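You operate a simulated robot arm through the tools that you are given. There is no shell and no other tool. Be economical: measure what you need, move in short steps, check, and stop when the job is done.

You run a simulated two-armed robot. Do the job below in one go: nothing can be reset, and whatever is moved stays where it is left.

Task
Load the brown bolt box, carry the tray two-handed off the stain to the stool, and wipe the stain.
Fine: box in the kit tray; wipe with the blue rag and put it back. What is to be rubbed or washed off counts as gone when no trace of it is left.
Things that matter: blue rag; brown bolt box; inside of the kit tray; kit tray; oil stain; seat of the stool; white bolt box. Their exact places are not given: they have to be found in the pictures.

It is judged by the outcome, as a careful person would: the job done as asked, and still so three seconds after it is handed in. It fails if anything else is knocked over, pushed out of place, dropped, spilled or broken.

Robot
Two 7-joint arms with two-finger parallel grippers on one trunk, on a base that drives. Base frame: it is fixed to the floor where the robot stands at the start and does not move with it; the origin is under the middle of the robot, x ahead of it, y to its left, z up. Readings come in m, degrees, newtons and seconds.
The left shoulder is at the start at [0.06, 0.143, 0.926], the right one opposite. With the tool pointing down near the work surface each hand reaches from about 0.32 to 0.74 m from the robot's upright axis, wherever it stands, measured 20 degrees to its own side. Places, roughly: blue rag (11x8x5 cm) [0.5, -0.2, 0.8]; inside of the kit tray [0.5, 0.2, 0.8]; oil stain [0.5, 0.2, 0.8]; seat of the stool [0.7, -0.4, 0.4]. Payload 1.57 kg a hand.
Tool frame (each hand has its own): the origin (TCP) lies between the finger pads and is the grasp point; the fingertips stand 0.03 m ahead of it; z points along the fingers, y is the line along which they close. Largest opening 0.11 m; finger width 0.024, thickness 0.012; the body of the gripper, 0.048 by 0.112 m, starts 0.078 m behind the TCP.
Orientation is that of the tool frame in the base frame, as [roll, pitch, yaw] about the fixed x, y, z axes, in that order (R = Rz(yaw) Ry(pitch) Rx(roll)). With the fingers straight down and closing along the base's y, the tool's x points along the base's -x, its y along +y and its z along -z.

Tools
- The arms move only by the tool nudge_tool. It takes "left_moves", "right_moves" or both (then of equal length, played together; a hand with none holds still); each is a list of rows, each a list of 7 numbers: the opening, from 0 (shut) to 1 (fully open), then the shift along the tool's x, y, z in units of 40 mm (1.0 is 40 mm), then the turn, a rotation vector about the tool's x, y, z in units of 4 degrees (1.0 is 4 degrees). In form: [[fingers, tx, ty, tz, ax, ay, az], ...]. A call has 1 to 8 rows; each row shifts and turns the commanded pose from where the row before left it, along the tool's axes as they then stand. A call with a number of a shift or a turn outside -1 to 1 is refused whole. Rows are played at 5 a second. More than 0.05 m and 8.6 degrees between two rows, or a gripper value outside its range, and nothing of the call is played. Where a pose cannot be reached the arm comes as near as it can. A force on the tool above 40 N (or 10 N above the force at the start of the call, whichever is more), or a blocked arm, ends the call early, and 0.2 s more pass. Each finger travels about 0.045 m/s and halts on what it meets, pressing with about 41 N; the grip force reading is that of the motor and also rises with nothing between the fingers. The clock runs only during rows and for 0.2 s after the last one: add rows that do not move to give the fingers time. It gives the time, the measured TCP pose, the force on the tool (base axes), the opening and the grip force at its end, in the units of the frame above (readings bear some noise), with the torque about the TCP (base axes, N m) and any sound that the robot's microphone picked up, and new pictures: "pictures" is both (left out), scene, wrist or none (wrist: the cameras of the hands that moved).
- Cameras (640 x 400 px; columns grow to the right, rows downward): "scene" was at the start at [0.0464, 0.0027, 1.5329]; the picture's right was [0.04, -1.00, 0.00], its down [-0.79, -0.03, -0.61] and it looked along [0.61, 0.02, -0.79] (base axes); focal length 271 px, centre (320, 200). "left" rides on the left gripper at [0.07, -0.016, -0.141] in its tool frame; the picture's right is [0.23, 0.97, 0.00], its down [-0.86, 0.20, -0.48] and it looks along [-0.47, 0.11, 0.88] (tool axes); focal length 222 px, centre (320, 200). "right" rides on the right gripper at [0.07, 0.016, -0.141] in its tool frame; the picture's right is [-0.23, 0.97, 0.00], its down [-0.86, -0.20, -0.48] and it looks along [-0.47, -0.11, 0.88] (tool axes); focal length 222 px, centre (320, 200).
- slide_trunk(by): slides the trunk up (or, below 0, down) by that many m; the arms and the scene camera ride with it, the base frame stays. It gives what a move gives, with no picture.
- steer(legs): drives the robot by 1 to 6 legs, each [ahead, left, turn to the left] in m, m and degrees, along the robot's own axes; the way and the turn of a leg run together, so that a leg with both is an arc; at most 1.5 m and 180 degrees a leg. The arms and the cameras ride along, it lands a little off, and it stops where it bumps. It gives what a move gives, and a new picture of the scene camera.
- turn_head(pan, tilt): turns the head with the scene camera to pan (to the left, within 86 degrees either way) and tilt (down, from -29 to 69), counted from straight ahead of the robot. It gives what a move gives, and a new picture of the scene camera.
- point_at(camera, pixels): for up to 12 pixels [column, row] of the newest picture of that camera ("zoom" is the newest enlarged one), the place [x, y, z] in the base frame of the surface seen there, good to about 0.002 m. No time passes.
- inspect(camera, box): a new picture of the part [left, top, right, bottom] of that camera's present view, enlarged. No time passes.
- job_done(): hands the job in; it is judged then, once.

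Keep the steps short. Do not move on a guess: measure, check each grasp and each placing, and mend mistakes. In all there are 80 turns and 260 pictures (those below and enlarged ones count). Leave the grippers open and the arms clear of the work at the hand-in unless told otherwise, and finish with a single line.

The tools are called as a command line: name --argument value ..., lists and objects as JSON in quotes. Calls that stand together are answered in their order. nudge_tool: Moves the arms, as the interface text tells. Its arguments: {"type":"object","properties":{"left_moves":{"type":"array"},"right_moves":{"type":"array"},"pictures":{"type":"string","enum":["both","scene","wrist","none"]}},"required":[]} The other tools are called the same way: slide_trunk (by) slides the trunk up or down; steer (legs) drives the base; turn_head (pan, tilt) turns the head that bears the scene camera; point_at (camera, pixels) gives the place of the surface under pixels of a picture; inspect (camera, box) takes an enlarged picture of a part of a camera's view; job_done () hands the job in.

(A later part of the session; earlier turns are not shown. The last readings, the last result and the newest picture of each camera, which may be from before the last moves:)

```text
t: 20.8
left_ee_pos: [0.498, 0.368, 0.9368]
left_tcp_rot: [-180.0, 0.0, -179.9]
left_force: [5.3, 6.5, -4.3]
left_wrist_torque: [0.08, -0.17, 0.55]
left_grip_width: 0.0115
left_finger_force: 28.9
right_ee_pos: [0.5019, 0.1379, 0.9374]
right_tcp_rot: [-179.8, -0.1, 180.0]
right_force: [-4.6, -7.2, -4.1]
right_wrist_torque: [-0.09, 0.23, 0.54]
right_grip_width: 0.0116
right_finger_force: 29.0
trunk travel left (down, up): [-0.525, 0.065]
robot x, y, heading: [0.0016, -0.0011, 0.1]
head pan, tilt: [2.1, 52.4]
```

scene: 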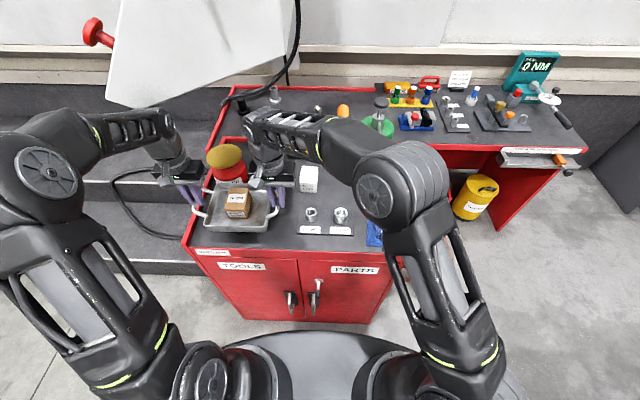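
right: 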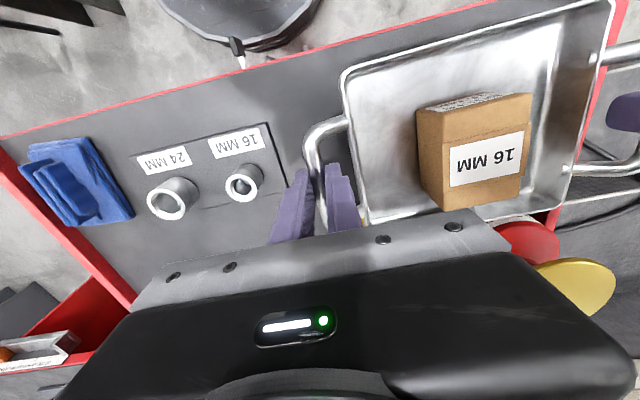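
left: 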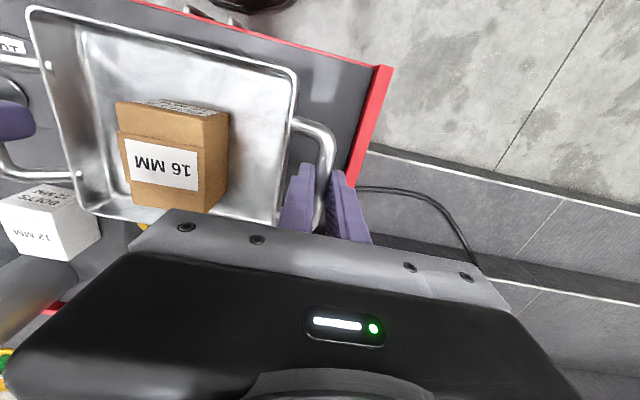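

Tray off the surface, level, ≈0.86 kg total. Raise the trunk fully, then back off.

slide_trunk --by 0.06

steer --legs '[[-0.2, 0, 0], [-0.2, 0, 0]]'

```text
t: 21.8
left_ee_pos: [0.4982, 0.3678, 0.9956]
left_tcp_rot: [179.9, 0.0, 180.0]
left_force: [5.1, 6.5, -4.2]
left_wrist_torque: [0.11, -0.19, 0.53]
left_grip_width: 0.0116
left_finger_force: 29.2
right_ee_pos: [0.5024, 0.1378, 0.9972]
right_tcp_rot: [-179.9, -0.2, 180.0]
right_force: [-4.5, -5.8, -3.5]
right_wrist_torque: [-0.12, 0.24, 0.57]
right_grip_width: 0.0115
right_finger_force: 28.9
trunk travel left (down, up): [-0.585, 0.005]
robot x, y, heading: [0.0011, -0.0021, 0.0]
head pan, tilt: [2.1, 52.4]
```

```text
t: 24.6
left_ee_pos: [0.098, 0.3671, 0.9958]
left_tcp_rot: [180.0, 0.1, 179.9]
left_force: [3.7, 5.7, -3.8]
left_wrist_torque: [0.03, -0.07, 0.52]
left_grip_width: 0.0115
left_finger_force: 28.8
right_ee_pos: [0.1014, 0.1382, 0.9963]
right_tcp_rot: [-180.0, -0.1, 180.0]
right_force: [-5.0, -5.9, -4.7]
right_wrist_torque: [-0.09, 0.1, 0.54]
right_grip_width: 0.0116
right_finger_force: 28.5
trunk travel left (down, up): [-0.585, 0.005]
robot x, y, heading: [-0.4034, 0.0032, -0.2]
head pan, tilt: [2.1, 52.4]
```

scene: 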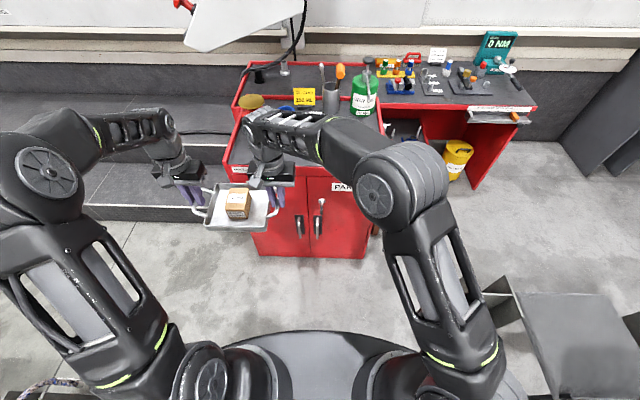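

There's a bench-like object at lower right (575,340). Measure it before driving right.

point_at --camera "scene" --pixels '[[520, 297], [608, 297], [555, 390], [500, 285], [635, 360], [505, 330], [455, 165], [560, 235], [590, 170], [530, 150], [400, 140], [450, 240]]'

turn_head --pan -60 --tilt 45

```text
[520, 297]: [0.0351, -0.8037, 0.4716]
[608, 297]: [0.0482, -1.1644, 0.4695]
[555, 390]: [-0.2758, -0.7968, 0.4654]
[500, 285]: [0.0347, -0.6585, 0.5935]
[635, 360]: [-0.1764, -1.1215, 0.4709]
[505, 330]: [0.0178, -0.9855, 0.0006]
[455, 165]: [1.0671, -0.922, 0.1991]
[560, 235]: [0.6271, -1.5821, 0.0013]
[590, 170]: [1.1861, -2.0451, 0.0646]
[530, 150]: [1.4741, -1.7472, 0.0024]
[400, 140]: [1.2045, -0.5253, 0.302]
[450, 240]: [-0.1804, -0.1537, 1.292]
```

```text
t: 25.9
left_ee_pos: [0.0993, 0.3672, 0.9967]
left_tcp_rot: [180.0, 0.0, 179.9]
left_force: [4.5, 0.2, -3.0]
left_wrist_torque: [-0.02, -0.28, 0.46]
left_grip_width: 0.0115
left_finger_force: 29.1
right_ee_pos: [0.1036, 0.1381, 0.9966]
right_tcp_rot: [-179.9, -0.1, 179.9]
right_force: [-4.2, 0.3, -3.8]
right_wrist_torque: [-0.02, 0.34, 0.46]
right_grip_width: 0.0117
right_finger_force: 29.0
trunk travel left (down, up): [-0.585, 0.005]
robot x, y, heading: [-0.3994, 0.0006, -0.1]
head pan, tilt: [-60.0, 45.0]
```

scene: 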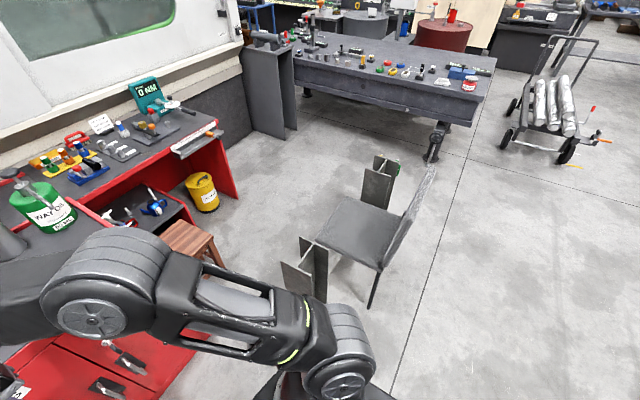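

A chair stands right of the robot. Measure the chair, stool, free floor, and look at my own base footprint.

point_at --camera "scene" --pixels '[[283, 265], [326, 245], [345, 200], [379, 268], [430, 172], [392, 200], [371, 305], [380, 160], [392, 165], [205, 205], [216, 208], [437, 160]]'

point_at --camera "scene" --pixels '[[165, 232], [190, 221], [212, 238], [205, 255], [225, 268], [312, 280], [318, 300], [300, 295], [285, 140], [450, 300], [540, 200], [470, 350]]'

turn_head --pan -30 --tilt 69

```text
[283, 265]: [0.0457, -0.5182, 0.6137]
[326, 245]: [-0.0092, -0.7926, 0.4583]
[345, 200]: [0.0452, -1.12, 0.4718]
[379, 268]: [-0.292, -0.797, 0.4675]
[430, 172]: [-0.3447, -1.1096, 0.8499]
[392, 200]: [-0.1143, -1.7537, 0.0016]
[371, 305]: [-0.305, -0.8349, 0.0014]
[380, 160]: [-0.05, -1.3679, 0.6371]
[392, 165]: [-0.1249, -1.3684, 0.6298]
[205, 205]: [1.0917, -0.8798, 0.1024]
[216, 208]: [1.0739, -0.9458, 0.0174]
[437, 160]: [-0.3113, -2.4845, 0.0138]
```

```text
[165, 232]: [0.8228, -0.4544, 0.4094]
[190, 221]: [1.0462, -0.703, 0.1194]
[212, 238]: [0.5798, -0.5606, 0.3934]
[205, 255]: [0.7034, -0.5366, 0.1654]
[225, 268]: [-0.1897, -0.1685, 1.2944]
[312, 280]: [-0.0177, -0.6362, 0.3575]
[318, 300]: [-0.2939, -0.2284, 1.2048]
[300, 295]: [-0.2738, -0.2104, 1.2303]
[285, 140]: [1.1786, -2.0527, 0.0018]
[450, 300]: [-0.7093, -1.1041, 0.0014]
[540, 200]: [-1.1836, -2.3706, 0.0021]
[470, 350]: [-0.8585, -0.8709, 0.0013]
```

```text
t: 26.9
left_ee_pos: [0.0992, 0.368, 0.9969]
left_tcp_rot: [-180.0, 0.0, 179.8]
left_force: [4.6, 1.4, -3.7]
left_wrist_torque: [-0.02, -0.31, 0.52]
left_grip_width: 0.0113
left_finger_force: 28.8
right_ee_pos: [0.1022, 0.1377, 0.9964]
right_tcp_rot: [-179.8, 0.0, -180.0]
right_force: [-5.0, 0.3, -4.7]
right_wrist_torque: [-0.06, 0.33, 0.57]
right_grip_width: 0.0115
right_finger_force: 29.2
trunk travel left (down, up): [-0.585, 0.005]
robot x, y, heading: [-0.401, 0.0002, -0.0]
head pan, tilt: [-30.0, 68.8]
```

scene: 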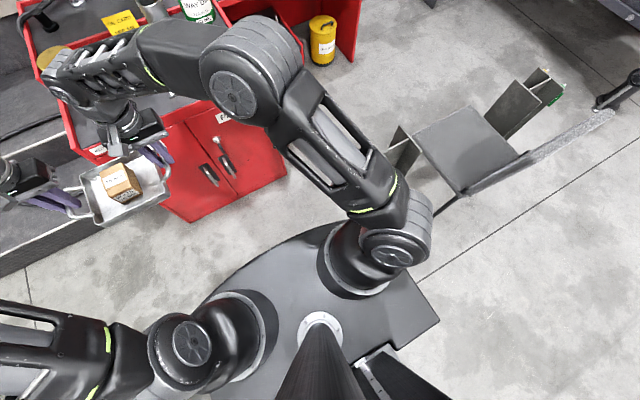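

Measure my own platform extent.

point_at --camera "scene" --pixels '[[310, 230], [250, 255], [212, 295], [435, 318], [405, 280], [400, 345], [385, 150], [408, 165], [392, 150], [270, 300], [405, 135], [420, 320]]'

```text
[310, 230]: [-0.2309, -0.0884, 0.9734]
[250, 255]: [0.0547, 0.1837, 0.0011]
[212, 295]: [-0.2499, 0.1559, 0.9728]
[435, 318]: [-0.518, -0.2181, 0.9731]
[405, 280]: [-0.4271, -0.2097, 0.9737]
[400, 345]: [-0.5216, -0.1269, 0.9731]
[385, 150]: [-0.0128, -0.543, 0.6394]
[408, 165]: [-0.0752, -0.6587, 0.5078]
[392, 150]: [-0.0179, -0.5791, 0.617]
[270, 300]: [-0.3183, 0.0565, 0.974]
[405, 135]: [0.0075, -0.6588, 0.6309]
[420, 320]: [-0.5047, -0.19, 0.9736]
```

My plate spans ±0.22 m; the gap cart–chair is too narrow, so I will go round behind the chair and approach the stool from its open side facing +y. First centre the tray in front of me (-0.25 m in y), both hands together.

nudge_tool --left_moves '[[0, 0, -0.5, 0, 0, 0, 0], [0, 0, -0.9, 0, 0, 0, 0], [0, 0, -0.9, 0, 0, 0, 0], [0, 0, -0.9, 0, 0, 0, 0], [0, 0, -0.9, 0, 0, 0, 0], [0, 0, -0.9, 0, 0, 0, 0], [0, 0, -0.9, 0, 0, 0, 0], [0, 0, -0.4, 0, 0, 0, 0]]' --right_moves '[[0, 0, -0.5, 0, 0, 0, 0], [0, 0, -0.9, 0, 0, 0, 0], [0, 0, -0.9, 0, 0, 0, 0], [0, 0, -0.9, 0, 0, 0, 0], [0, 0, -0.9, 0, 0, 0, 0], [0, 0, -0.9, 0, 0, 0, 0], [0, 0, -0.9, 0, 0, 0, 0], [0, 0, -0.4, 0, 0, 0, 0]]' --pictures "scene"

turn_head --pan -86 --tilt 35

```text
t: 28.7
left_ee_pos: [0.0993, 0.1148, 0.996]
left_tcp_rot: [-180.0, 0.0, 179.9]
left_force: [3.9, -7.3, -4.3]
left_wrist_torque: [-0.08, 0.0, 0.44]
left_grip_width: 0.0115
left_finger_force: 29.0
right_ee_pos: [0.1011, -0.1151, 0.9979]
right_tcp_rot: [179.9, 0.0, 179.9]
right_force: [-3.8, 8.0, -4.5]
right_wrist_torque: [0.12, 0.02, 0.4]
right_grip_width: 0.0118
right_finger_force: 29.1
trunk travel left (down, up): [-0.585, 0.005]
robot x, y, heading: [-0.4004, 0.0015, 0.2]
head pan, tilt: [-30.0, 68.8]
```

scene: 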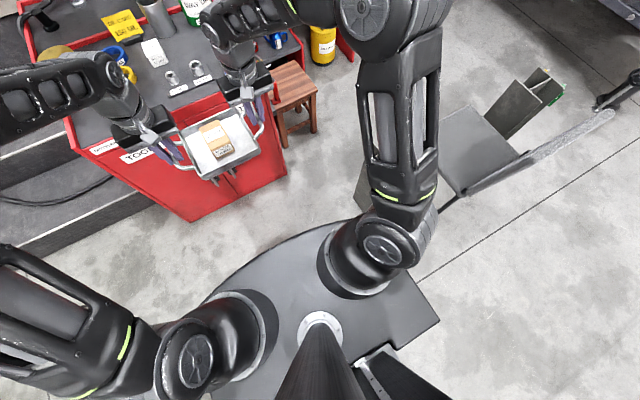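

```text
t: 29.9
left_ee_pos: [0.0987, 0.1151, 0.9962]
left_tcp_rot: [-180.0, -0.1, 179.9]
left_force: [3.9, -11.3, -4.7]
left_wrist_torque: [-0.18, -0.06, 0.44]
left_grip_width: 0.0116
left_finger_force: 29.1
right_ee_pos: [0.1009, -0.1135, 0.998]
right_tcp_rot: [-180.0, -0.1, 179.9]
right_force: [-3.5, 12.4, -4.9]
right_wrist_torque: [0.16, 0.11, 0.43]
right_grip_width: 0.0113
right_finger_force: 29.4
trunk travel left (down, up): [-0.585, 0.005]
robot x, y, heading: [-0.3971, -0.0025, -0.1]
head pan, tilt: [-85.9, 35.0]
```

scene: 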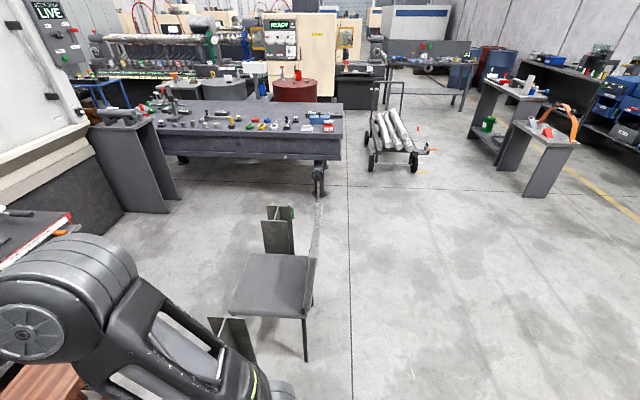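

Open floor behind the chair. Measure bench front, trolley and lane floor points.

point_at --camera "scene" --pixels '[[338, 157], [320, 195], [373, 168], [180, 150], [150, 212], [312, 225], [305, 360], [450, 350], [350, 250], [220, 230], [190, 215], [267, 210]]'

```text
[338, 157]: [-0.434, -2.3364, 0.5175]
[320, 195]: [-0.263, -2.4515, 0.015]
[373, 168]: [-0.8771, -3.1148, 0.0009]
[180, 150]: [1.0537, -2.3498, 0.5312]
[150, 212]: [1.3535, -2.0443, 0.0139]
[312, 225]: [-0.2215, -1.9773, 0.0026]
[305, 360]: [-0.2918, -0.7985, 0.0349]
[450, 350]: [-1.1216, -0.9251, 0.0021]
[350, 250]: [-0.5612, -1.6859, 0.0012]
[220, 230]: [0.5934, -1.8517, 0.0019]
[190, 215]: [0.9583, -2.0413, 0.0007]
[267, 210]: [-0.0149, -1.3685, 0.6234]
```

Bench front y≈-2.34, chair -0.52…-1.37; lane y≈-1.85 is free. Back up to x≈-0.95 and go right.

steer --legs '[[-0.55, 0, 0], [0, -0.92, 0], [0, -0.93, 0]]'

```text
t: 31.9
left_ee_pos: [-0.1347, 0.1403, 0.9952]
left_tcp_rot: [-179.7, 0.2, 178.8]
left_force: [2.0, 0.4, -3.9]
left_wrist_torque: [-0.08, 0.3, 0.23]
left_grip_width: 0.0116
left_finger_force: 29.8
right_ee_pos: [-0.1361, -0.0903, 0.9977]
right_tcp_rot: [-179.7, -0.2, 178.9]
right_force: [-1.6, 0.3, -4.6]
right_wrist_torque: [-0.07, -0.25, 0.1]
right_grip_width: 0.0113
right_finger_force: 29.2
trunk travel left (down, up): [-0.585, 0.005]
robot x, y, heading: [-0.6327, 0.0335, -1.1]
head pan, tilt: [-85.9, 35.0]
stopped in leg 1: the robot was blocked; the commanded pose is now the measured one
```

scene: 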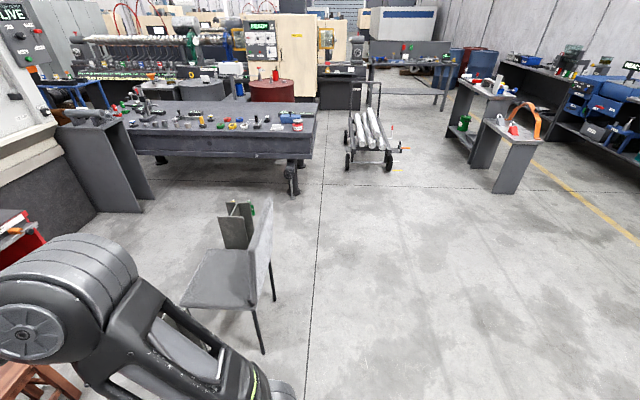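

Something blocks behind. Move 5 cm forward off it and look left-behind.

steer --legs '[[0.06, 0, 1]]'

turn_head --pan 86 --tilt 50

```text
t: 32.8
left_ee_pos: [-0.0749, 0.1433, 0.9958]
left_tcp_rot: [-179.8, 0.2, 179.7]
left_force: [3.4, -0.6, -4.4]
left_wrist_torque: [-0.03, -0.06, 0.39]
left_grip_width: 0.0115
left_finger_force: 29.2
right_ee_pos: [-0.0723, -0.0845, 0.9958]
right_tcp_rot: [-179.9, -0.3, 179.7]
right_force: [-2.3, 0.0, -4.0]
right_wrist_torque: [-0.04, 0.18, 0.34]
right_grip_width: 0.0118
right_finger_force: 29.2
trunk travel left (down, up): [-0.585, 0.005]
robot x, y, heading: [-0.5748, 0.0293, -0.1]
head pan, tilt: [-85.9, 35.0]
```

scene: 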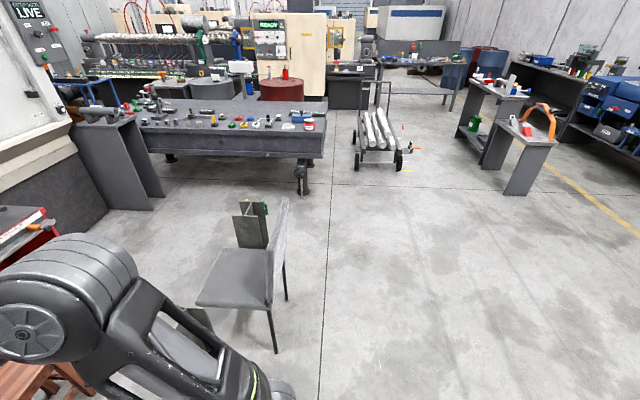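

```text
t: 35.4
left_ee_pos: [-0.0756, 0.1455, 0.996]
left_tcp_rot: [-179.7, 0.1, 179.9]
left_force: [3.2, -0.7, -3.8]
left_wrist_torque: [-0.06, -0.18, 0.34]
left_grip_width: 0.0111
left_finger_force: 28.6
right_ee_pos: [-0.0749, -0.085, 0.9967]
right_tcp_rot: [-179.8, -0.1, 179.8]
right_force: [-3.3, 1.2, -4.7]
right_wrist_torque: [0.01, 0.22, 0.29]
right_grip_width: 0.0112
right_finger_force: 29.3
trunk travel left (down, up): [-0.585, 0.005]
robot x, y, heading: [-0.5791, 0.0312, -0.1]
head pan, tilt: [85.9, 50.0]
```

scene: 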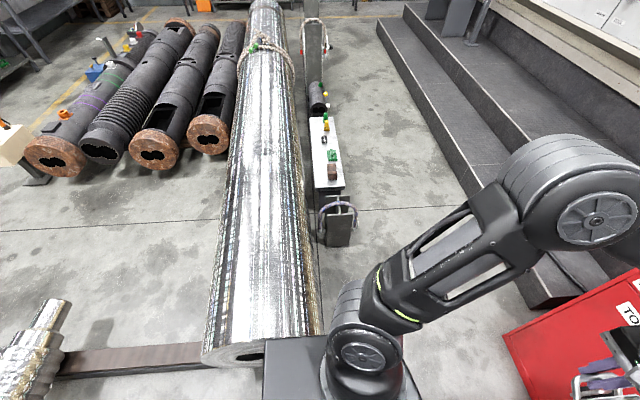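

A massive shaft on a beam lies behind-left. Measure its near end and the beam.

point_at --camera "scene" --pixels '[[215, 345], [260, 355], [310, 330], [262, 300], [190, 355], [100, 370], [230, 340], [20, 380], [60, 310], [130, 300], [285, 370], [40, 350]]'

```text
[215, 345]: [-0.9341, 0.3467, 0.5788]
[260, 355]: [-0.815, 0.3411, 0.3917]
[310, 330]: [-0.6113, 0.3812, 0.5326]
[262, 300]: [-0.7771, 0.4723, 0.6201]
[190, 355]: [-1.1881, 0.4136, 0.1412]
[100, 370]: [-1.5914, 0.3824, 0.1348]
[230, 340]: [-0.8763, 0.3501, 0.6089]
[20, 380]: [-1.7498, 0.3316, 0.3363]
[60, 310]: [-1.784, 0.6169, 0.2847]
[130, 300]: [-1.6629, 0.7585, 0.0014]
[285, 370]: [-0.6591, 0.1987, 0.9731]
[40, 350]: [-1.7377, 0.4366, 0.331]
```

The shaft end is at y≈0.34, so my base reaches ~0.34 m. I move right first, then back, then along behind the chair to y≈-1.85.

turn_head --pan -70 --tilt 45

steer --legs '[[0, -0.33, 0], [-0.37, -0.1, 0], [0, -0.7, 0], [0, -0.74, 0]]'

```text
t: 37.9
left_ee_pos: [-0.0763, 0.1439, 0.9964]
left_tcp_rot: [-179.8, 0.2, 179.8]
left_force: [3.2, -0.2, -4.7]
left_wrist_torque: [0.02, 0.04, 0.29]
left_grip_width: 0.0114
left_finger_force: 29.4
right_ee_pos: [-0.0737, -0.0856, 0.9977]
right_tcp_rot: [-179.9, -0.2, 179.8]
right_force: [-3.3, 0.9, -4.4]
right_wrist_torque: [-0.03, -0.01, 0.26]
right_grip_width: 0.0115
right_finger_force: 29.2
trunk travel left (down, up): [-0.585, 0.005]
robot x, y, heading: [-0.576, 0.0371, -0.0]
head pan, tilt: [-70.0, 45.0]
```

scene: 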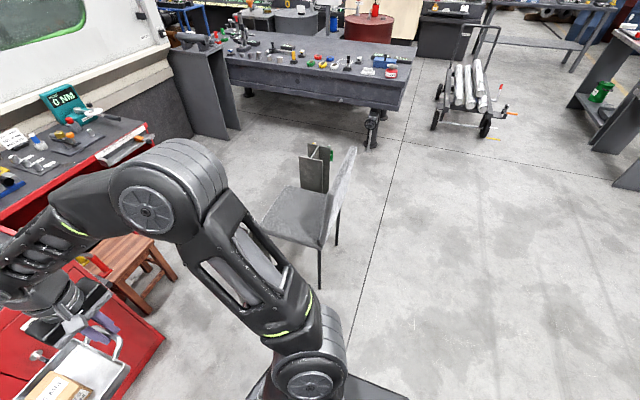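

```text
t: 40.3
left_ee_pos: [-0.0759, -0.191, 0.9964]
left_tcp_rot: [-179.7, 0.1, 179.6]
left_force: [1.4, -0.5, -4.4]
left_wrist_torque: [-0.04, 0.22, 0.13]
left_grip_width: 0.0112
left_finger_force: 28.9
right_ee_pos: [-0.075, -0.4224, 0.9973]
right_tcp_rot: [-179.9, -0.3, 179.7]
right_force: [-1.3, -0.1, -3.6]
right_wrist_torque: [0.04, -0.16, 0.1]
right_grip_width: 0.0115
right_finger_force: 29.3
trunk travel left (down, up): [-0.585, 0.005]
robot x, y, heading: [-0.5764, -0.2982, -0.3]
head pan, tilt: [-70.0, 45.0]
stopped in leg 2: the robot was blocked; the commanded pose is now the measured one
```

scene: 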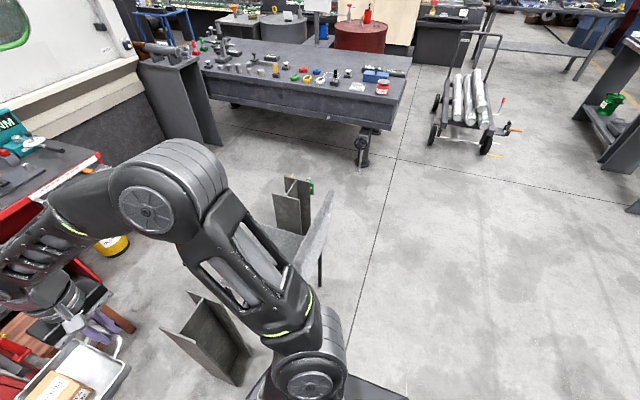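

Blocked again behind. I turn the robot right 40° in place (tray at z≥0.91 passes above the chair parts) to see what's behind.

steer --legs '[[0.03, 0, 0], [0, 0, -40]]'

turn_head --pan -86 --tilt 50

```text
t: 43.0
left_ee_pos: [-0.0896, -0.5357, 0.9957]
left_tcp_rot: [-179.7, 0.2, 140.0]
left_force: [1.6, -1.8, -4.1]
left_wrist_torque: [-0.06, -0.06, 0.25]
left_grip_width: 0.0117
left_finger_force: 28.9
right_ee_pos: [-0.2352, -0.7131, 0.9967]
right_tcp_rot: [-179.9, -0.1, 140.0]
right_force: [-2.6, 1.5, -4.3]
right_wrist_torque: [0.06, 0.1, 0.18]
right_grip_width: 0.0116
right_finger_force: 29.5
trunk travel left (down, up): [-0.585, 0.005]
robot x, y, heading: [-0.5453, -0.3015, -39.9]
head pan, tilt: [-70.0, 45.0]
```

scene: 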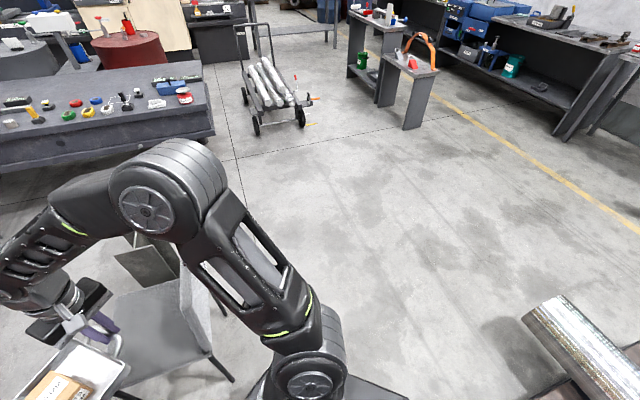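

```text
t: 43.8
left_ee_pos: [-0.0899, -0.5353, 0.9962]
left_tcp_rot: [-179.8, 0.2, 139.9]
left_force: [1.5, -1.4, -4.5]
left_wrist_torque: [0.06, 0.12, 0.2]
left_grip_width: 0.0113
left_finger_force: 29.1
right_ee_pos: [-0.2356, -0.7119, 0.9984]
right_tcp_rot: [-179.8, -0.3, 140.2]
right_force: [-1.1, 0.7, -3.8]
right_wrist_torque: [-0.07, -0.08, 0.15]
right_grip_width: 0.0114
right_finger_force: 28.6
trunk travel left (down, up): [-0.585, 0.005]
robot x, y, heading: [-0.546, -0.3007, -39.9]
head pan, tilt: [-85.9, 50.0]
```

scene: 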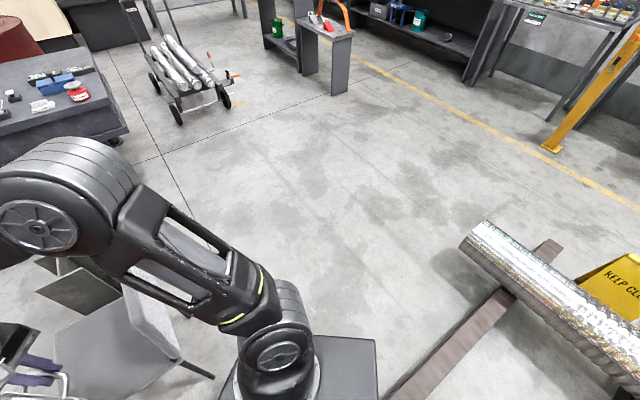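

A long beam lies on the floor behind me, with a shaft end. Measure it.

point_at --camera "scene" --pixels '[[548, 243], [500, 290], [450, 335], [395, 390], [515, 310], [480, 240], [475, 255], [400, 330], [300, 250], [370, 200], [150, 300], [210, 375]]'

```text
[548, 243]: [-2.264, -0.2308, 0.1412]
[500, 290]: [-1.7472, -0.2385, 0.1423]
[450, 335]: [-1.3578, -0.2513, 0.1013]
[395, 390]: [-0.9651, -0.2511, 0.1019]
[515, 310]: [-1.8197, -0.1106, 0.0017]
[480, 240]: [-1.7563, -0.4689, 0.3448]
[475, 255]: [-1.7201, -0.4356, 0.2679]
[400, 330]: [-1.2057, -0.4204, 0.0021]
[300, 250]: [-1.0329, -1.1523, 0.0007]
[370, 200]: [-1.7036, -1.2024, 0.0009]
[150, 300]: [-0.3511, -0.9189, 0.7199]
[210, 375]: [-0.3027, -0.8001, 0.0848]
```

The beam runs at y≈-0.25, from x≈-0.93 backwards. The gap between beam and chair leg is ~0.84 m: pass through it diagonally (sideways for my present heading). First raise the tray 50 mm more to clear the chair back (top ≈0.86).

nudge_tool --left_moves '[[0, 0, 0, -0.4, 0, 0, 0], [0, 0, 0, -0.4, 0, 0, 0], [0, 0, 0, -0.4, 0, 0, 0], [0, 0, 0, 0, 0, 0, 0]]' --right_moves '[[0, 0, 0, -0.4, 0, 0, 0], [0, 0, 0, -0.4, 0, 0, 0], [0, 0, 0, -0.4, 0, 0, 0], [0, 0, 0, 0, 0, 0, 0]]' --pictures "none"

steer --legs '[[0.112, -0.062, 0], [-0.021, -0.154, 0], [0.003, -0.291, 0], [0.046, -0.288, 0]]'

```text
t: 44.8
left_ee_pos: [-0.0887, -0.5354, 1.0451]
left_tcp_rot: [-179.7, 0.1, 139.9]
left_force: [-3.5, -7.7, -4.5]
left_wrist_torque: [-0.23, -0.13, 0.41]
left_grip_width: 0.0115
left_finger_force: 29.1
right_ee_pos: [-0.2362, -0.7126, 1.0437]
right_tcp_rot: [-179.9, -0.3, 140.2]
right_force: [3.0, 7.3, -4.1]
right_wrist_torque: [0.25, 0.17, 0.21]
right_grip_width: 0.0115
right_finger_force: 29.2
trunk travel left (down, up): [-0.585, 0.005]
robot x, y, heading: [-0.5462, -0.2987, -39.7]
head pan, tilt: [-85.9, 50.0]
```

```text
t: 50.2
left_ee_pos: [-0.489, -1.2311, 1.0451]
left_tcp_rot: [-179.8, 0.3, 140.3]
left_force: [-11.7, -19.0, -3.9]
left_wrist_torque: [-0.18, 0.22, 0.42]
left_grip_width: 0.0115
left_finger_force: 28.9
right_ee_pos: [-0.6331, -1.4106, 1.0449]
right_tcp_rot: [-180.0, -0.3, 140.4]
right_force: [11.4, 18.9, -4.0]
right_wrist_torque: [0.25, -0.21, 0.39]
right_grip_width: 0.0116
right_finger_force: 28.9
trunk travel left (down, up): [-0.585, 0.005]
robot x, y, heading: [-0.9441, -1.0029, -39.5]
head pan, tilt: [-85.9, 50.0]
```

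scene: 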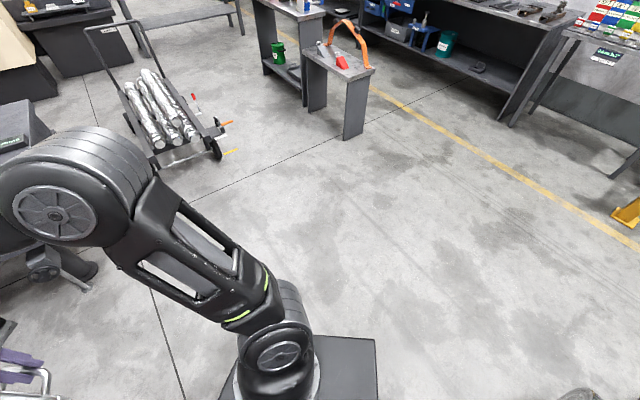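

Through the gap. Relieve the small hand-to-hand tension, then drive to the lane y≈-1.85, turn to heading 0 and go ahead.

nudge_tool --left_moves '[[0, 0, -0.03, 0, 0, 0, 0], [0, 0, 0, 0, 0, 0, 0]]' --right_moves '[[0, 0, 0.03, 0, 0, 0, 0], [0, 0, 0, 0, 0, 0, 0]]' --pictures "none"

turn_head --pan 30 --tilt 50

steer --legs '[[0.695, -0.529, 0], [0, 0, 39.5]]'

```text
t: 50.8
left_ee_pos: [-0.4894, -1.231, 1.0445]
left_tcp_rot: [-179.8, 0.2, 140.5]
left_force: [5.9, 1.6, -4.7]
left_wrist_torque: [0.22, 0.19, 0.39]
left_grip_width: 0.0113
left_finger_force: 29.3
right_ee_pos: [-0.6332, -1.411, 1.0434]
right_tcp_rot: [-179.9, -0.4, 140.4]
right_force: [-5.9, -1.5, -4.1]
right_wrist_torque: [-0.19, -0.12, 0.38]
right_grip_width: 0.0116
right_finger_force: 29.0
trunk travel left (down, up): [-0.585, 0.005]
robot x, y, heading: [-0.9416, -1.0018, -39.6]
head pan, tilt: [-85.9, 50.0]
```

```text
t: 52.8
left_ee_pos: [-0.4895, -1.2307, 1.0436]
left_tcp_rot: [-179.7, 0.3, 140.4]
left_force: [12.7, 10.8, -3.4]
left_wrist_torque: [0.0, -0.25, 0.41]
left_grip_width: 0.0112
left_finger_force: 29.3
right_ee_pos: [-0.6324, -1.4095, 1.0445]
right_tcp_rot: [-179.8, -0.4, 140.4]
right_force: [-13.2, -11.1, -3.9]
right_wrist_torque: [-0.04, 0.38, 0.45]
right_grip_width: 0.0113
right_finger_force: 29.2
trunk travel left (down, up): [-0.585, 0.005]
robot x, y, heading: [-0.9426, -1.0, -39.6]
head pan, tilt: [30.0, 50.0]
```

scene: 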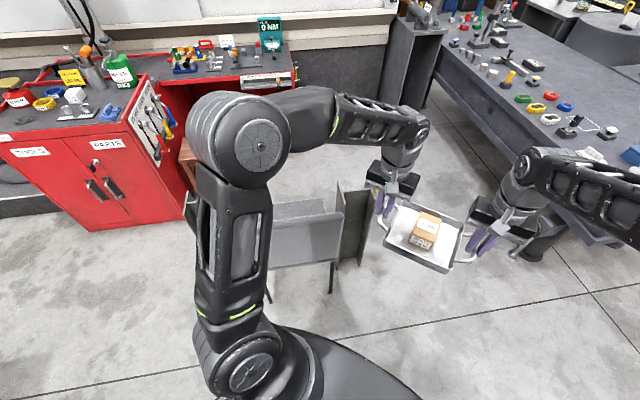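

```text
t: 59.3
left_ee_pos: [-0.2491, -1.7446, 1.044]
left_tcp_rot: [-179.8, 0.2, 179.7]
left_force: [2.5, 20.2, -3.6]
left_wrist_torque: [0.29, -0.06, 0.36]
left_grip_width: 0.0116
left_finger_force: 29.1
right_ee_pos: [-0.248, -1.9752, 1.0448]
right_tcp_rot: [-179.8, -0.2, 179.7]
right_force: [-2.7, -20.5, -4.0]
right_wrist_torque: [-0.33, 0.1, 0.32]
right_grip_width: 0.0116
right_finger_force: 29.6
trunk travel left (down, up): [-0.585, 0.005]
robot x, y, heading: [-0.7432, -1.8577, -0.2]
head pan, tilt: [30.0, 50.0]
```

scene: 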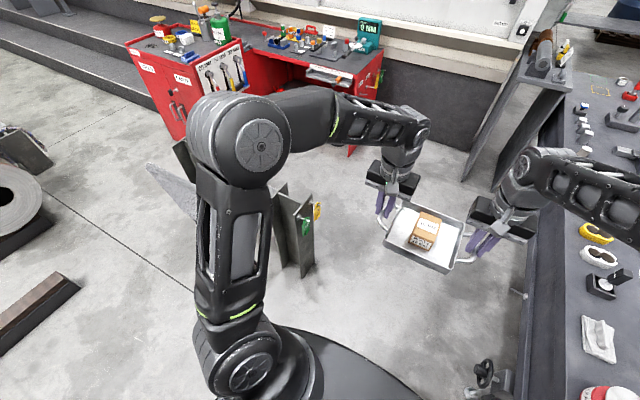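

Lane clear. Ahead 1.19 m, then turn left 80°.

steer --legs '[[0.6, 0, 0], [0.59, 0, 0], [0, 0, 80]]'

turn_head --pan 0 --tilt 50

```text
t: 68.9
left_ee_pos: [0.3975, -1.3525, 1.0448]
left_tcp_rot: [-179.7, 0.3, -100.6]
left_force: [-1.2, 2.2, -3.3]
left_wrist_torque: [0.04, 0.03, 0.33]
left_grip_width: 0.0116
left_finger_force: 28.9
right_ee_pos: [0.6234, -1.3928, 1.0444]
right_tcp_rot: [-179.7, -0.2, -100.5]
right_force: [1.3, -2.8, -3.9]
right_wrist_torque: [-0.09, -0.05, 0.31]
right_grip_width: 0.0115
right_finger_force: 28.8
trunk travel left (down, up): [-0.585, 0.005]
robot x, y, heading: [0.4163, -1.8628, 79.4]
head pan, tilt: [30.0, 50.0]
```

scene: 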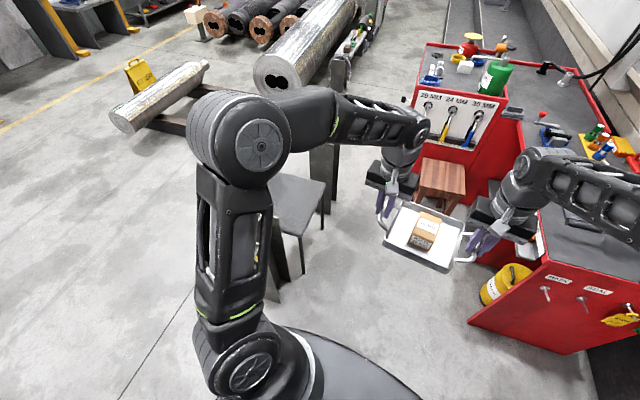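

```text
t: 69.9
left_ee_pos: [0.3978, -1.3526, 1.044]
left_tcp_rot: [-179.8, 0.1, -100.7]
left_force: [1.9, 1.3, -3.7]
left_wrist_torque: [-0.1, 0.0, 0.27]
left_grip_width: 0.0116
left_finger_force: 28.8
right_ee_pos: [0.6235, -1.3915, 1.0455]
right_tcp_rot: [-179.9, -0.3, -100.6]
right_force: [-0.6, -2.4, -4.1]
right_wrist_torque: [0.0, 0.02, 0.2]
right_grip_width: 0.0117
right_finger_force: 29.7
trunk travel left (down, up): [-0.585, 0.005]
robot x, y, heading: [0.4122, -1.8603, 79.5]
head pan, tilt: [0.0, 50.0]
```

scene: 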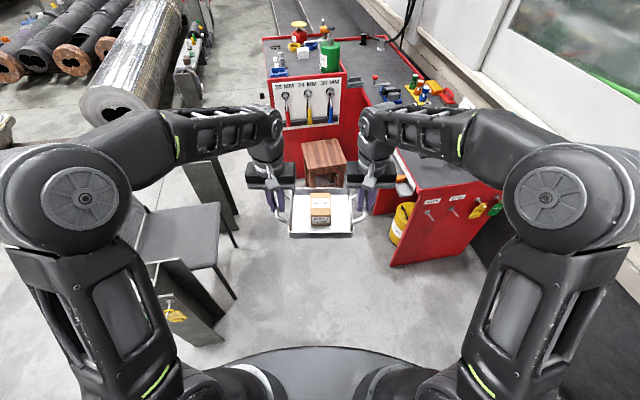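

Now facing the stool. Measure stool seat corners, can, red desk side, chair edges.

point_at --camera "scene" --pixels '[[304, 145], [340, 141], [310, 184], [344, 182], [402, 235], [395, 262], [464, 248], [222, 240], [218, 205], [222, 320], [325, 165], [305, 170]]'

inspect --camera "scene" --box '[250, 80, 410, 180]'

```text
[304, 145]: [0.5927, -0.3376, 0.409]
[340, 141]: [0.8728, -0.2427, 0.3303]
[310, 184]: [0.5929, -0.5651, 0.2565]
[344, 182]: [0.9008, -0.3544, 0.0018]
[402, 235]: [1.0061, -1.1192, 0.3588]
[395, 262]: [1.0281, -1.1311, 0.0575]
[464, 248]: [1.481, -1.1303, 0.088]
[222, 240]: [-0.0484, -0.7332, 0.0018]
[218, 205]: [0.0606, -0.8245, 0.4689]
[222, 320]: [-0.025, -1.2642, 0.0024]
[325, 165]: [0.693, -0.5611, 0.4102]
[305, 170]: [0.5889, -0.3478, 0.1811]
```

```text
4.00 times, centred on (330, 130) of scene
```

zoom: 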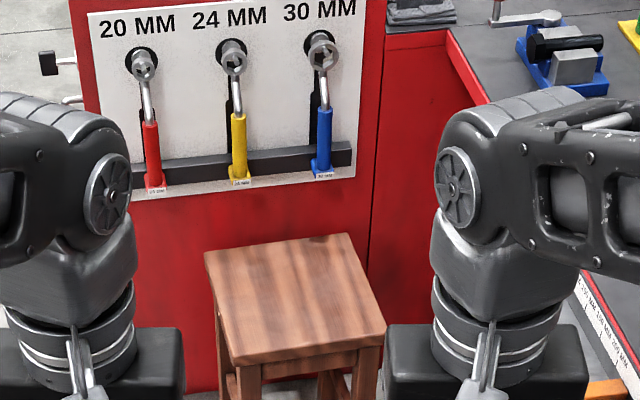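

point_at --camera "zoom" --pixels '[[210, 256], [343, 240], [380, 325], [238, 357], [290, 300], [150, 180], [240, 175], [325, 170], [155, 130], [330, 120]]'

```text
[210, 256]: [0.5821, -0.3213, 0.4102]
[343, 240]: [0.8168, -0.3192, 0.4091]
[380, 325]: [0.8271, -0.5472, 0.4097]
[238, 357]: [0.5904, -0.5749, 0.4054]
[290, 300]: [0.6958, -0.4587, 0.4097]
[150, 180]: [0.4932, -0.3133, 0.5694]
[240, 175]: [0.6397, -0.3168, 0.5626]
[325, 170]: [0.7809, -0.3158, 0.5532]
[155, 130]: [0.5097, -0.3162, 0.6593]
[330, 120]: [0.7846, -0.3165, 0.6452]
```

Stool seat: x 0.58–0.83, y -0.315…-0.57, centre (0.705,-0.44), wrenches hang at y≈-0.315. Drive to (0.59,-1.06) keeping heading ≈79.5°.

steer --legs '[[0.819, -0.029, 0]]'

```text
t: 74.2
left_ee_pos: [0.5773, -0.5571, 1.0449]
left_tcp_rot: [-179.8, 0.2, -100.8]
left_force: [1.4, 2.0, -4.3]
left_wrist_torque: [-0.01, 0.01, 0.27]
left_grip_width: 0.0114
left_finger_force: 29.5
right_ee_pos: [0.8037, -0.5966, 1.0443]
right_tcp_rot: [-179.8, -0.3, -100.8]
right_force: [-1.5, -2.1, -5.0]
right_wrist_torque: [-0.05, 0.03, 0.27]
right_grip_width: 0.0115
right_finger_force: 29.0
trunk travel left (down, up): [-0.585, 0.005]
robot x, y, heading: [0.5935, -1.0687, 79.2]
head pan, tilt: [0.0, 50.0]
```

scene: 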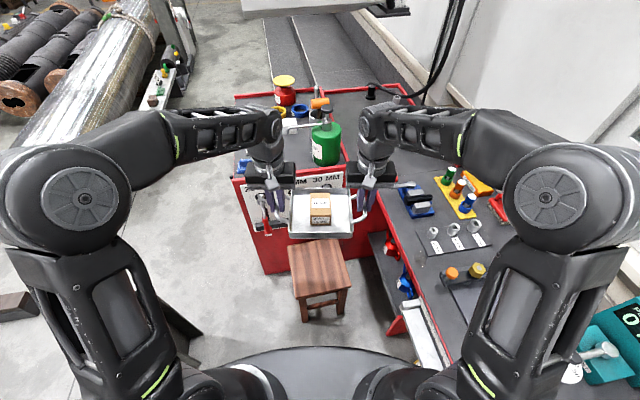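

Tray is above the stool's near edge. Before lowering the trunk I check elbow positions vs. the desk on the right.

point_at --camera "scene" --pixels '[[545, 195], [600, 200], [540, 330], [500, 200], [430, 320], [400, 270], [455, 235], [80, 195], [375, 235], [470, 350], [600, 360], [410, 150]]'

```text
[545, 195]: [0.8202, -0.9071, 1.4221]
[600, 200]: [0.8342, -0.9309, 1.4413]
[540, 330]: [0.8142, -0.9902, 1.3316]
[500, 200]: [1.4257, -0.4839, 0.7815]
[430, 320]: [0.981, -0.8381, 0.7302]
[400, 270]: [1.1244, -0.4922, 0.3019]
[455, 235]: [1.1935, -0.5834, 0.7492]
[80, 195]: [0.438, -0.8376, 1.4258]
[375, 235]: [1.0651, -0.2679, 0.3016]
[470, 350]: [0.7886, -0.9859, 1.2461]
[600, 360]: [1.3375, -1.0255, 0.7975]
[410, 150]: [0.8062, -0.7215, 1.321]
```

Elbow outer side would pass ~6 cm from the drawer front (x≈0.98). For margin, shift the base 4 cm left, then lower the trunk in stages.

steer --legs '[[0, 0.04, 0]]'

slide_trunk --by -0.2

slide_trunk --by -0.2

turn_head --pan 0 --tilt 40

```text
t: 75.1
left_ee_pos: [0.5375, -0.5489, 1.0446]
left_tcp_rot: [-179.7, 0.1, -100.9]
left_force: [0.4, 0.4, -3.7]
left_wrist_torque: [0.18, -0.17, 0.05]
left_grip_width: 0.0114
left_finger_force: 28.7
right_ee_pos: [0.764, -0.59, 1.0447]
right_tcp_rot: [-179.7, -0.3, -100.7]
right_force: [-1.8, -1.0, -4.8]
right_wrist_torque: [-0.28, -0.01, 0.05]
right_grip_width: 0.0114
right_finger_force: 28.9
trunk travel left (down, up): [-0.585, 0.005]
robot x, y, heading: [0.5555, -1.0624, 79.0]
head pan, tilt: [0.0, 50.0]
```

scene: 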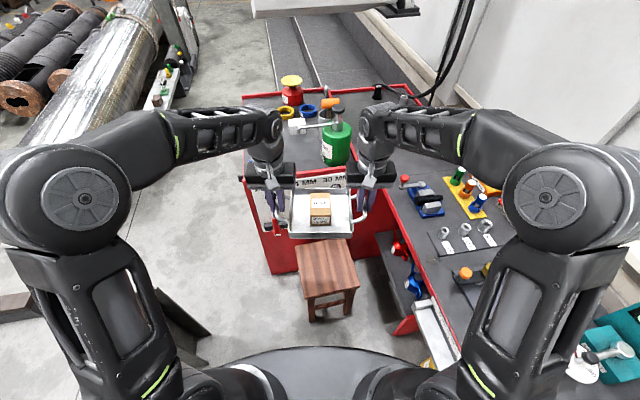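

```text
t: 77.3
left_ee_pos: [0.539, -0.5488, 0.8442]
left_tcp_rot: [-179.8, 0.2, -100.9]
left_force: [1.3, 1.8, -4.1]
left_wrist_torque: [0.09, 0.0, 0.2]
left_grip_width: 0.0116
left_finger_force: 28.8
right_ee_pos: [0.7636, -0.59, 0.8436]
right_tcp_rot: [-179.8, -0.3, -100.8]
right_force: [-2.0, -2.4, -4.2]
right_wrist_torque: [-0.19, 0.02, 0.19]
right_grip_width: 0.0119
right_finger_force: 28.6
trunk travel left (down, up): [-0.385, 0.205]
robot x, y, heading: [0.5554, -1.0615, 79.2]
head pan, tilt: [0.0, 50.0]
```

```text
t: 79.4
left_ee_pos: [0.5375, -0.5507, 0.6454]
left_tcp_rot: [-179.8, 0.2, -100.9]
left_force: [1.2, 1.7, -4.0]
left_wrist_torque: [-0.05, -0.02, 0.24]
left_grip_width: 0.0115
left_finger_force: 28.8
right_ee_pos: [0.7634, -0.5904, 0.6436]
right_tcp_rot: [-179.8, -0.4, -100.7]
right_force: [-0.7, -1.8, -4.3]
right_wrist_torque: [-0.04, -0.03, 0.2]
right_grip_width: 0.0116
right_finger_force: 28.8
trunk travel left (down, up): [-0.185, 0.405]
robot x, y, heading: [0.5541, -1.0605, 79.0]
head pan, tilt: [0.0, 50.0]
```

```text
t: 80.2
left_ee_pos: [0.5377, -0.55, 0.6444]
left_tcp_rot: [-179.7, 0.2, -100.9]
left_force: [1.7, 1.9, -4.9]
left_wrist_torque: [-0.01, -0.03, 0.21]
left_grip_width: 0.0114
left_finger_force: 29.0
right_ee_pos: [0.7654, -0.5907, 0.645]
right_tcp_rot: [-179.8, -0.2, -100.9]
right_force: [-0.5, -1.7, -4.3]
right_wrist_torque: [-0.05, 0.0, 0.19]
right_grip_width: 0.0113
right_finger_force: 28.8
trunk travel left (down, up): [-0.185, 0.405]
robot x, y, heading: [0.5577, -1.06, 79.2]
head pan, tilt: [0.0, 40.0]
```

scene: 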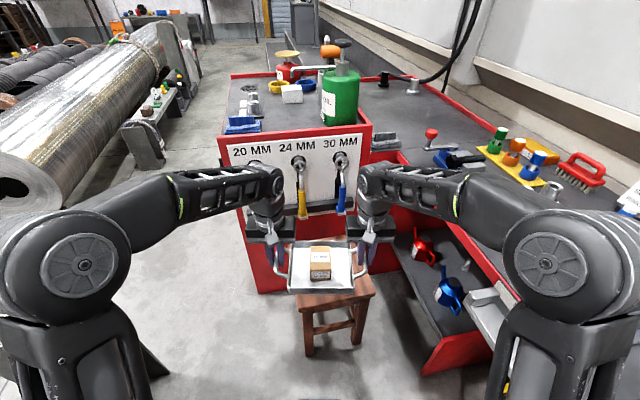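

Clear on all sides. Extend 0.12 m ahead and 0.029 m to the right, both hands.

nudge_tool --left_moves '[[0, -0.747, -0.18, 0, 0, 0, 0], [0, -0.747, -0.18, 0, 0, 0, 0], [0, -0.747, -0.18, 0, 0, 0, 0], [0, -0.747, -0.18, 0, 0, 0, 0], [0, 0, 0, 0, 0, 0, 0]]' --right_moves '[[0, -0.747, -0.18, 0, 0, 0, 0], [0, -0.747, -0.18, 0, 0, 0, 0], [0, -0.747, -0.18, 0, 0, 0, 0], [0, -0.747, -0.18, 0, 0, 0, 0], [0, 0, 0, 0, 0, 0, 0]]' --pictures "both"

```text
t: 81.4
left_ee_pos: [0.5913, -0.4379, 0.6456]
left_tcp_rot: [-179.9, 0.3, -100.9]
left_force: [-5.2, 0.9, -4.1]
left_wrist_torque: [-0.06, 0.07, 0.0]
left_grip_width: 0.0118
left_finger_force: 28.9
right_ee_pos: [0.8177, -0.4786, 0.6437]
right_tcp_rot: [-179.7, -0.3, -100.9]
right_force: [5.6, -1.5, -4.5]
right_wrist_torque: [0.01, -0.05, 0.0]
right_grip_width: 0.0117
right_finger_force: 29.1
trunk travel left (down, up): [-0.185, 0.405]
robot x, y, heading: [0.5555, -1.0611, 78.9]
head pan, tilt: [0.0, 40.0]
```

scene: 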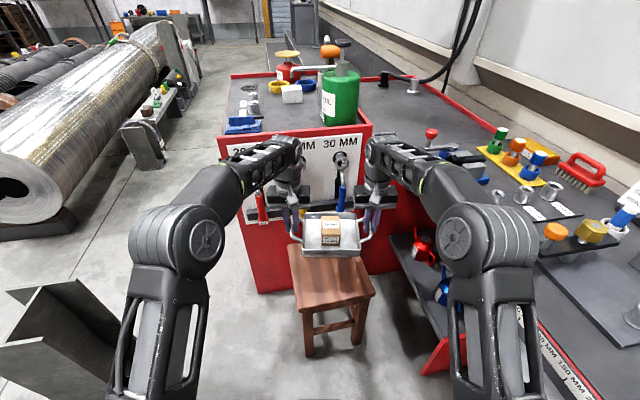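
right: 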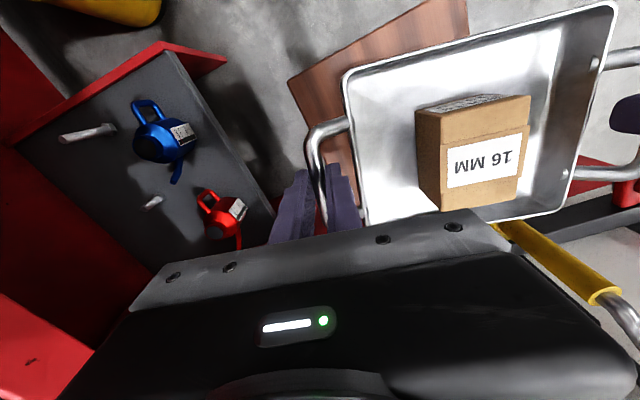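
left: 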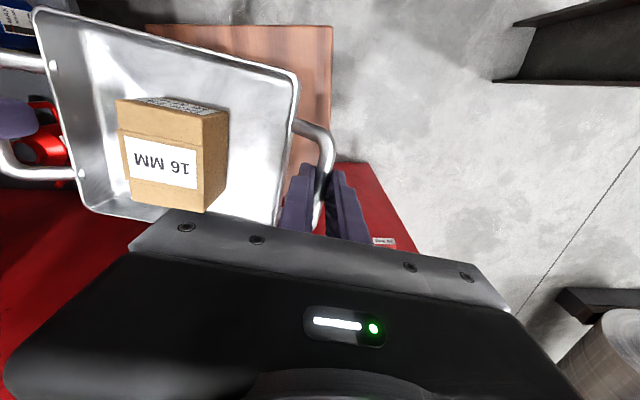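

Tray is centred over the seat and clear of the wrenches. Lower the trunk 0.13 m.

slide_trunk --by -0.13

inspect --camera "scene" --box '[230, 170, 430, 320]'

```text
t: 82.9
left_ee_pos: [0.592, -0.4365, 0.516]
left_tcp_rot: [-179.9, 0.3, -101.0]
left_force: [-13.8, 3.0, -4.1]
left_wrist_torque: [-0.08, 0.22, 0.0]
left_grip_width: 0.0115
left_finger_force: 29.3
right_ee_pos: [0.8166, -0.4788, 0.5145]
right_tcp_rot: [-179.7, -0.3, -100.9]
right_force: [13.6, -2.3, -4.8]
right_wrist_torque: [0.03, -0.19, 0.05]
right_grip_width: 0.0114
right_finger_force: 29.0
trunk travel left (down, up): [-0.055, 0.535]
robot x, y, heading: [0.5538, -1.0645, 79.1]
head pan, tilt: [0.0, 40.0]
```

```text
2.67 times, centred on (330, 245) of scene
```

zoom: 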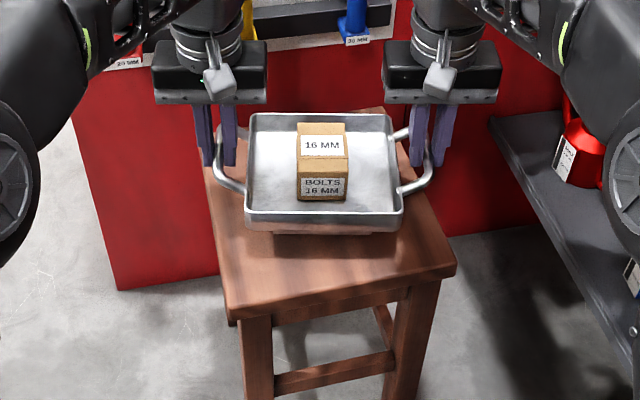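

Down 16 mm with the arms, then small steps to contact.

nudge_tool --left_moves '[[0, 0, 0, 0.2, 0, 0, 0], [0, 0, 0, 0.15, 0, 0, 0], [0, 0, 0, 0.07, 0, 0, 0], [0, 0, 0, 0, 0, 0, 0]]' --right_moves '[[0, 0, 0, 0.2, 0, 0, 0], [0, 0, 0, 0.15, 0, 0, 0], [0, 0, 0, 0.07, 0, 0, 0], [0, 0, 0, 0, 0, 0, 0]]' --pictures "none"

```text
t: 83.9
left_ee_pos: [0.5911, -0.4368, 0.4989]
left_tcp_rot: [-179.9, 0.3, -100.9]
left_force: [-17.6, 3.5, -3.5]
left_wrist_torque: [0.03, 0.23, 0.01]
left_grip_width: 0.0115
left_finger_force: 28.5
right_ee_pos: [0.8172, -0.4791, 0.4977]
right_tcp_rot: [-179.8, -0.4, -100.9]
right_force: [18.0, -3.6, -4.3]
right_wrist_torque: [-0.09, -0.25, 0.01]
right_grip_width: 0.0116
right_finger_force: 29.3
trunk travel left (down, up): [-0.055, 0.535]
robot x, y, heading: [0.5594, -1.0648, 79.4]
head pan, tilt: [0.0, 40.0]
```

Still hanging. Down 3.5 mm more, and relieve 1 mm sideways.

nudge_tool --left_moves '[[0, 0, 0.03, 0.05, 0, 0, 0], [0, 0, 0, 0.05, 0, 0, 0], [0, 0, 0, 0, 0, 0, 0]]' --right_moves '[[0, 0, -0.03, 0.05, 0, 0, 0], [0, 0, 0, 0.05, 0, 0, 0], [0, 0, 0, 0, 0, 0, 0]]' --pictures "scene"

```text
t: 84.7
left_ee_pos: [0.5908, -0.4386, 0.4957]
left_tcp_rot: [-179.8, 0.3, -100.8]
left_force: [-14.1, 2.6, 0.5]
left_wrist_torque: [0.01, 0.15, -0.05]
left_grip_width: 0.0115
left_finger_force: 29.5
right_ee_pos: [0.8173, -0.4806, 0.4962]
right_tcp_rot: [-179.8, -0.2, -100.9]
right_force: [12.5, -3.2, 6.5]
right_wrist_torque: [-0.88, -0.02, -0.08]
right_grip_width: 0.0114
right_finger_force: 29.1
trunk travel left (down, up): [-0.055, 0.535]
robot x, y, heading: [0.5554, -1.0625, 78.9]
head pan, tilt: [0.0, 40.0]
```

scene: 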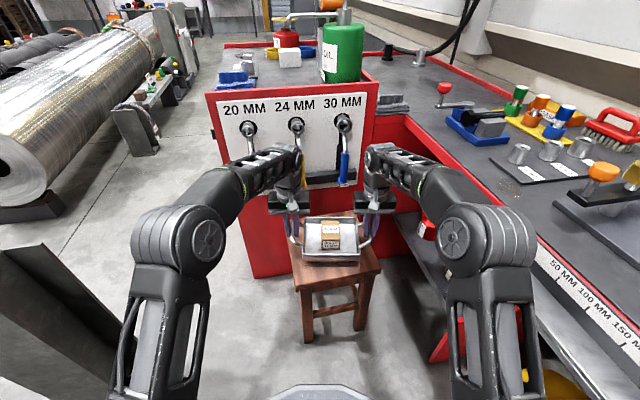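

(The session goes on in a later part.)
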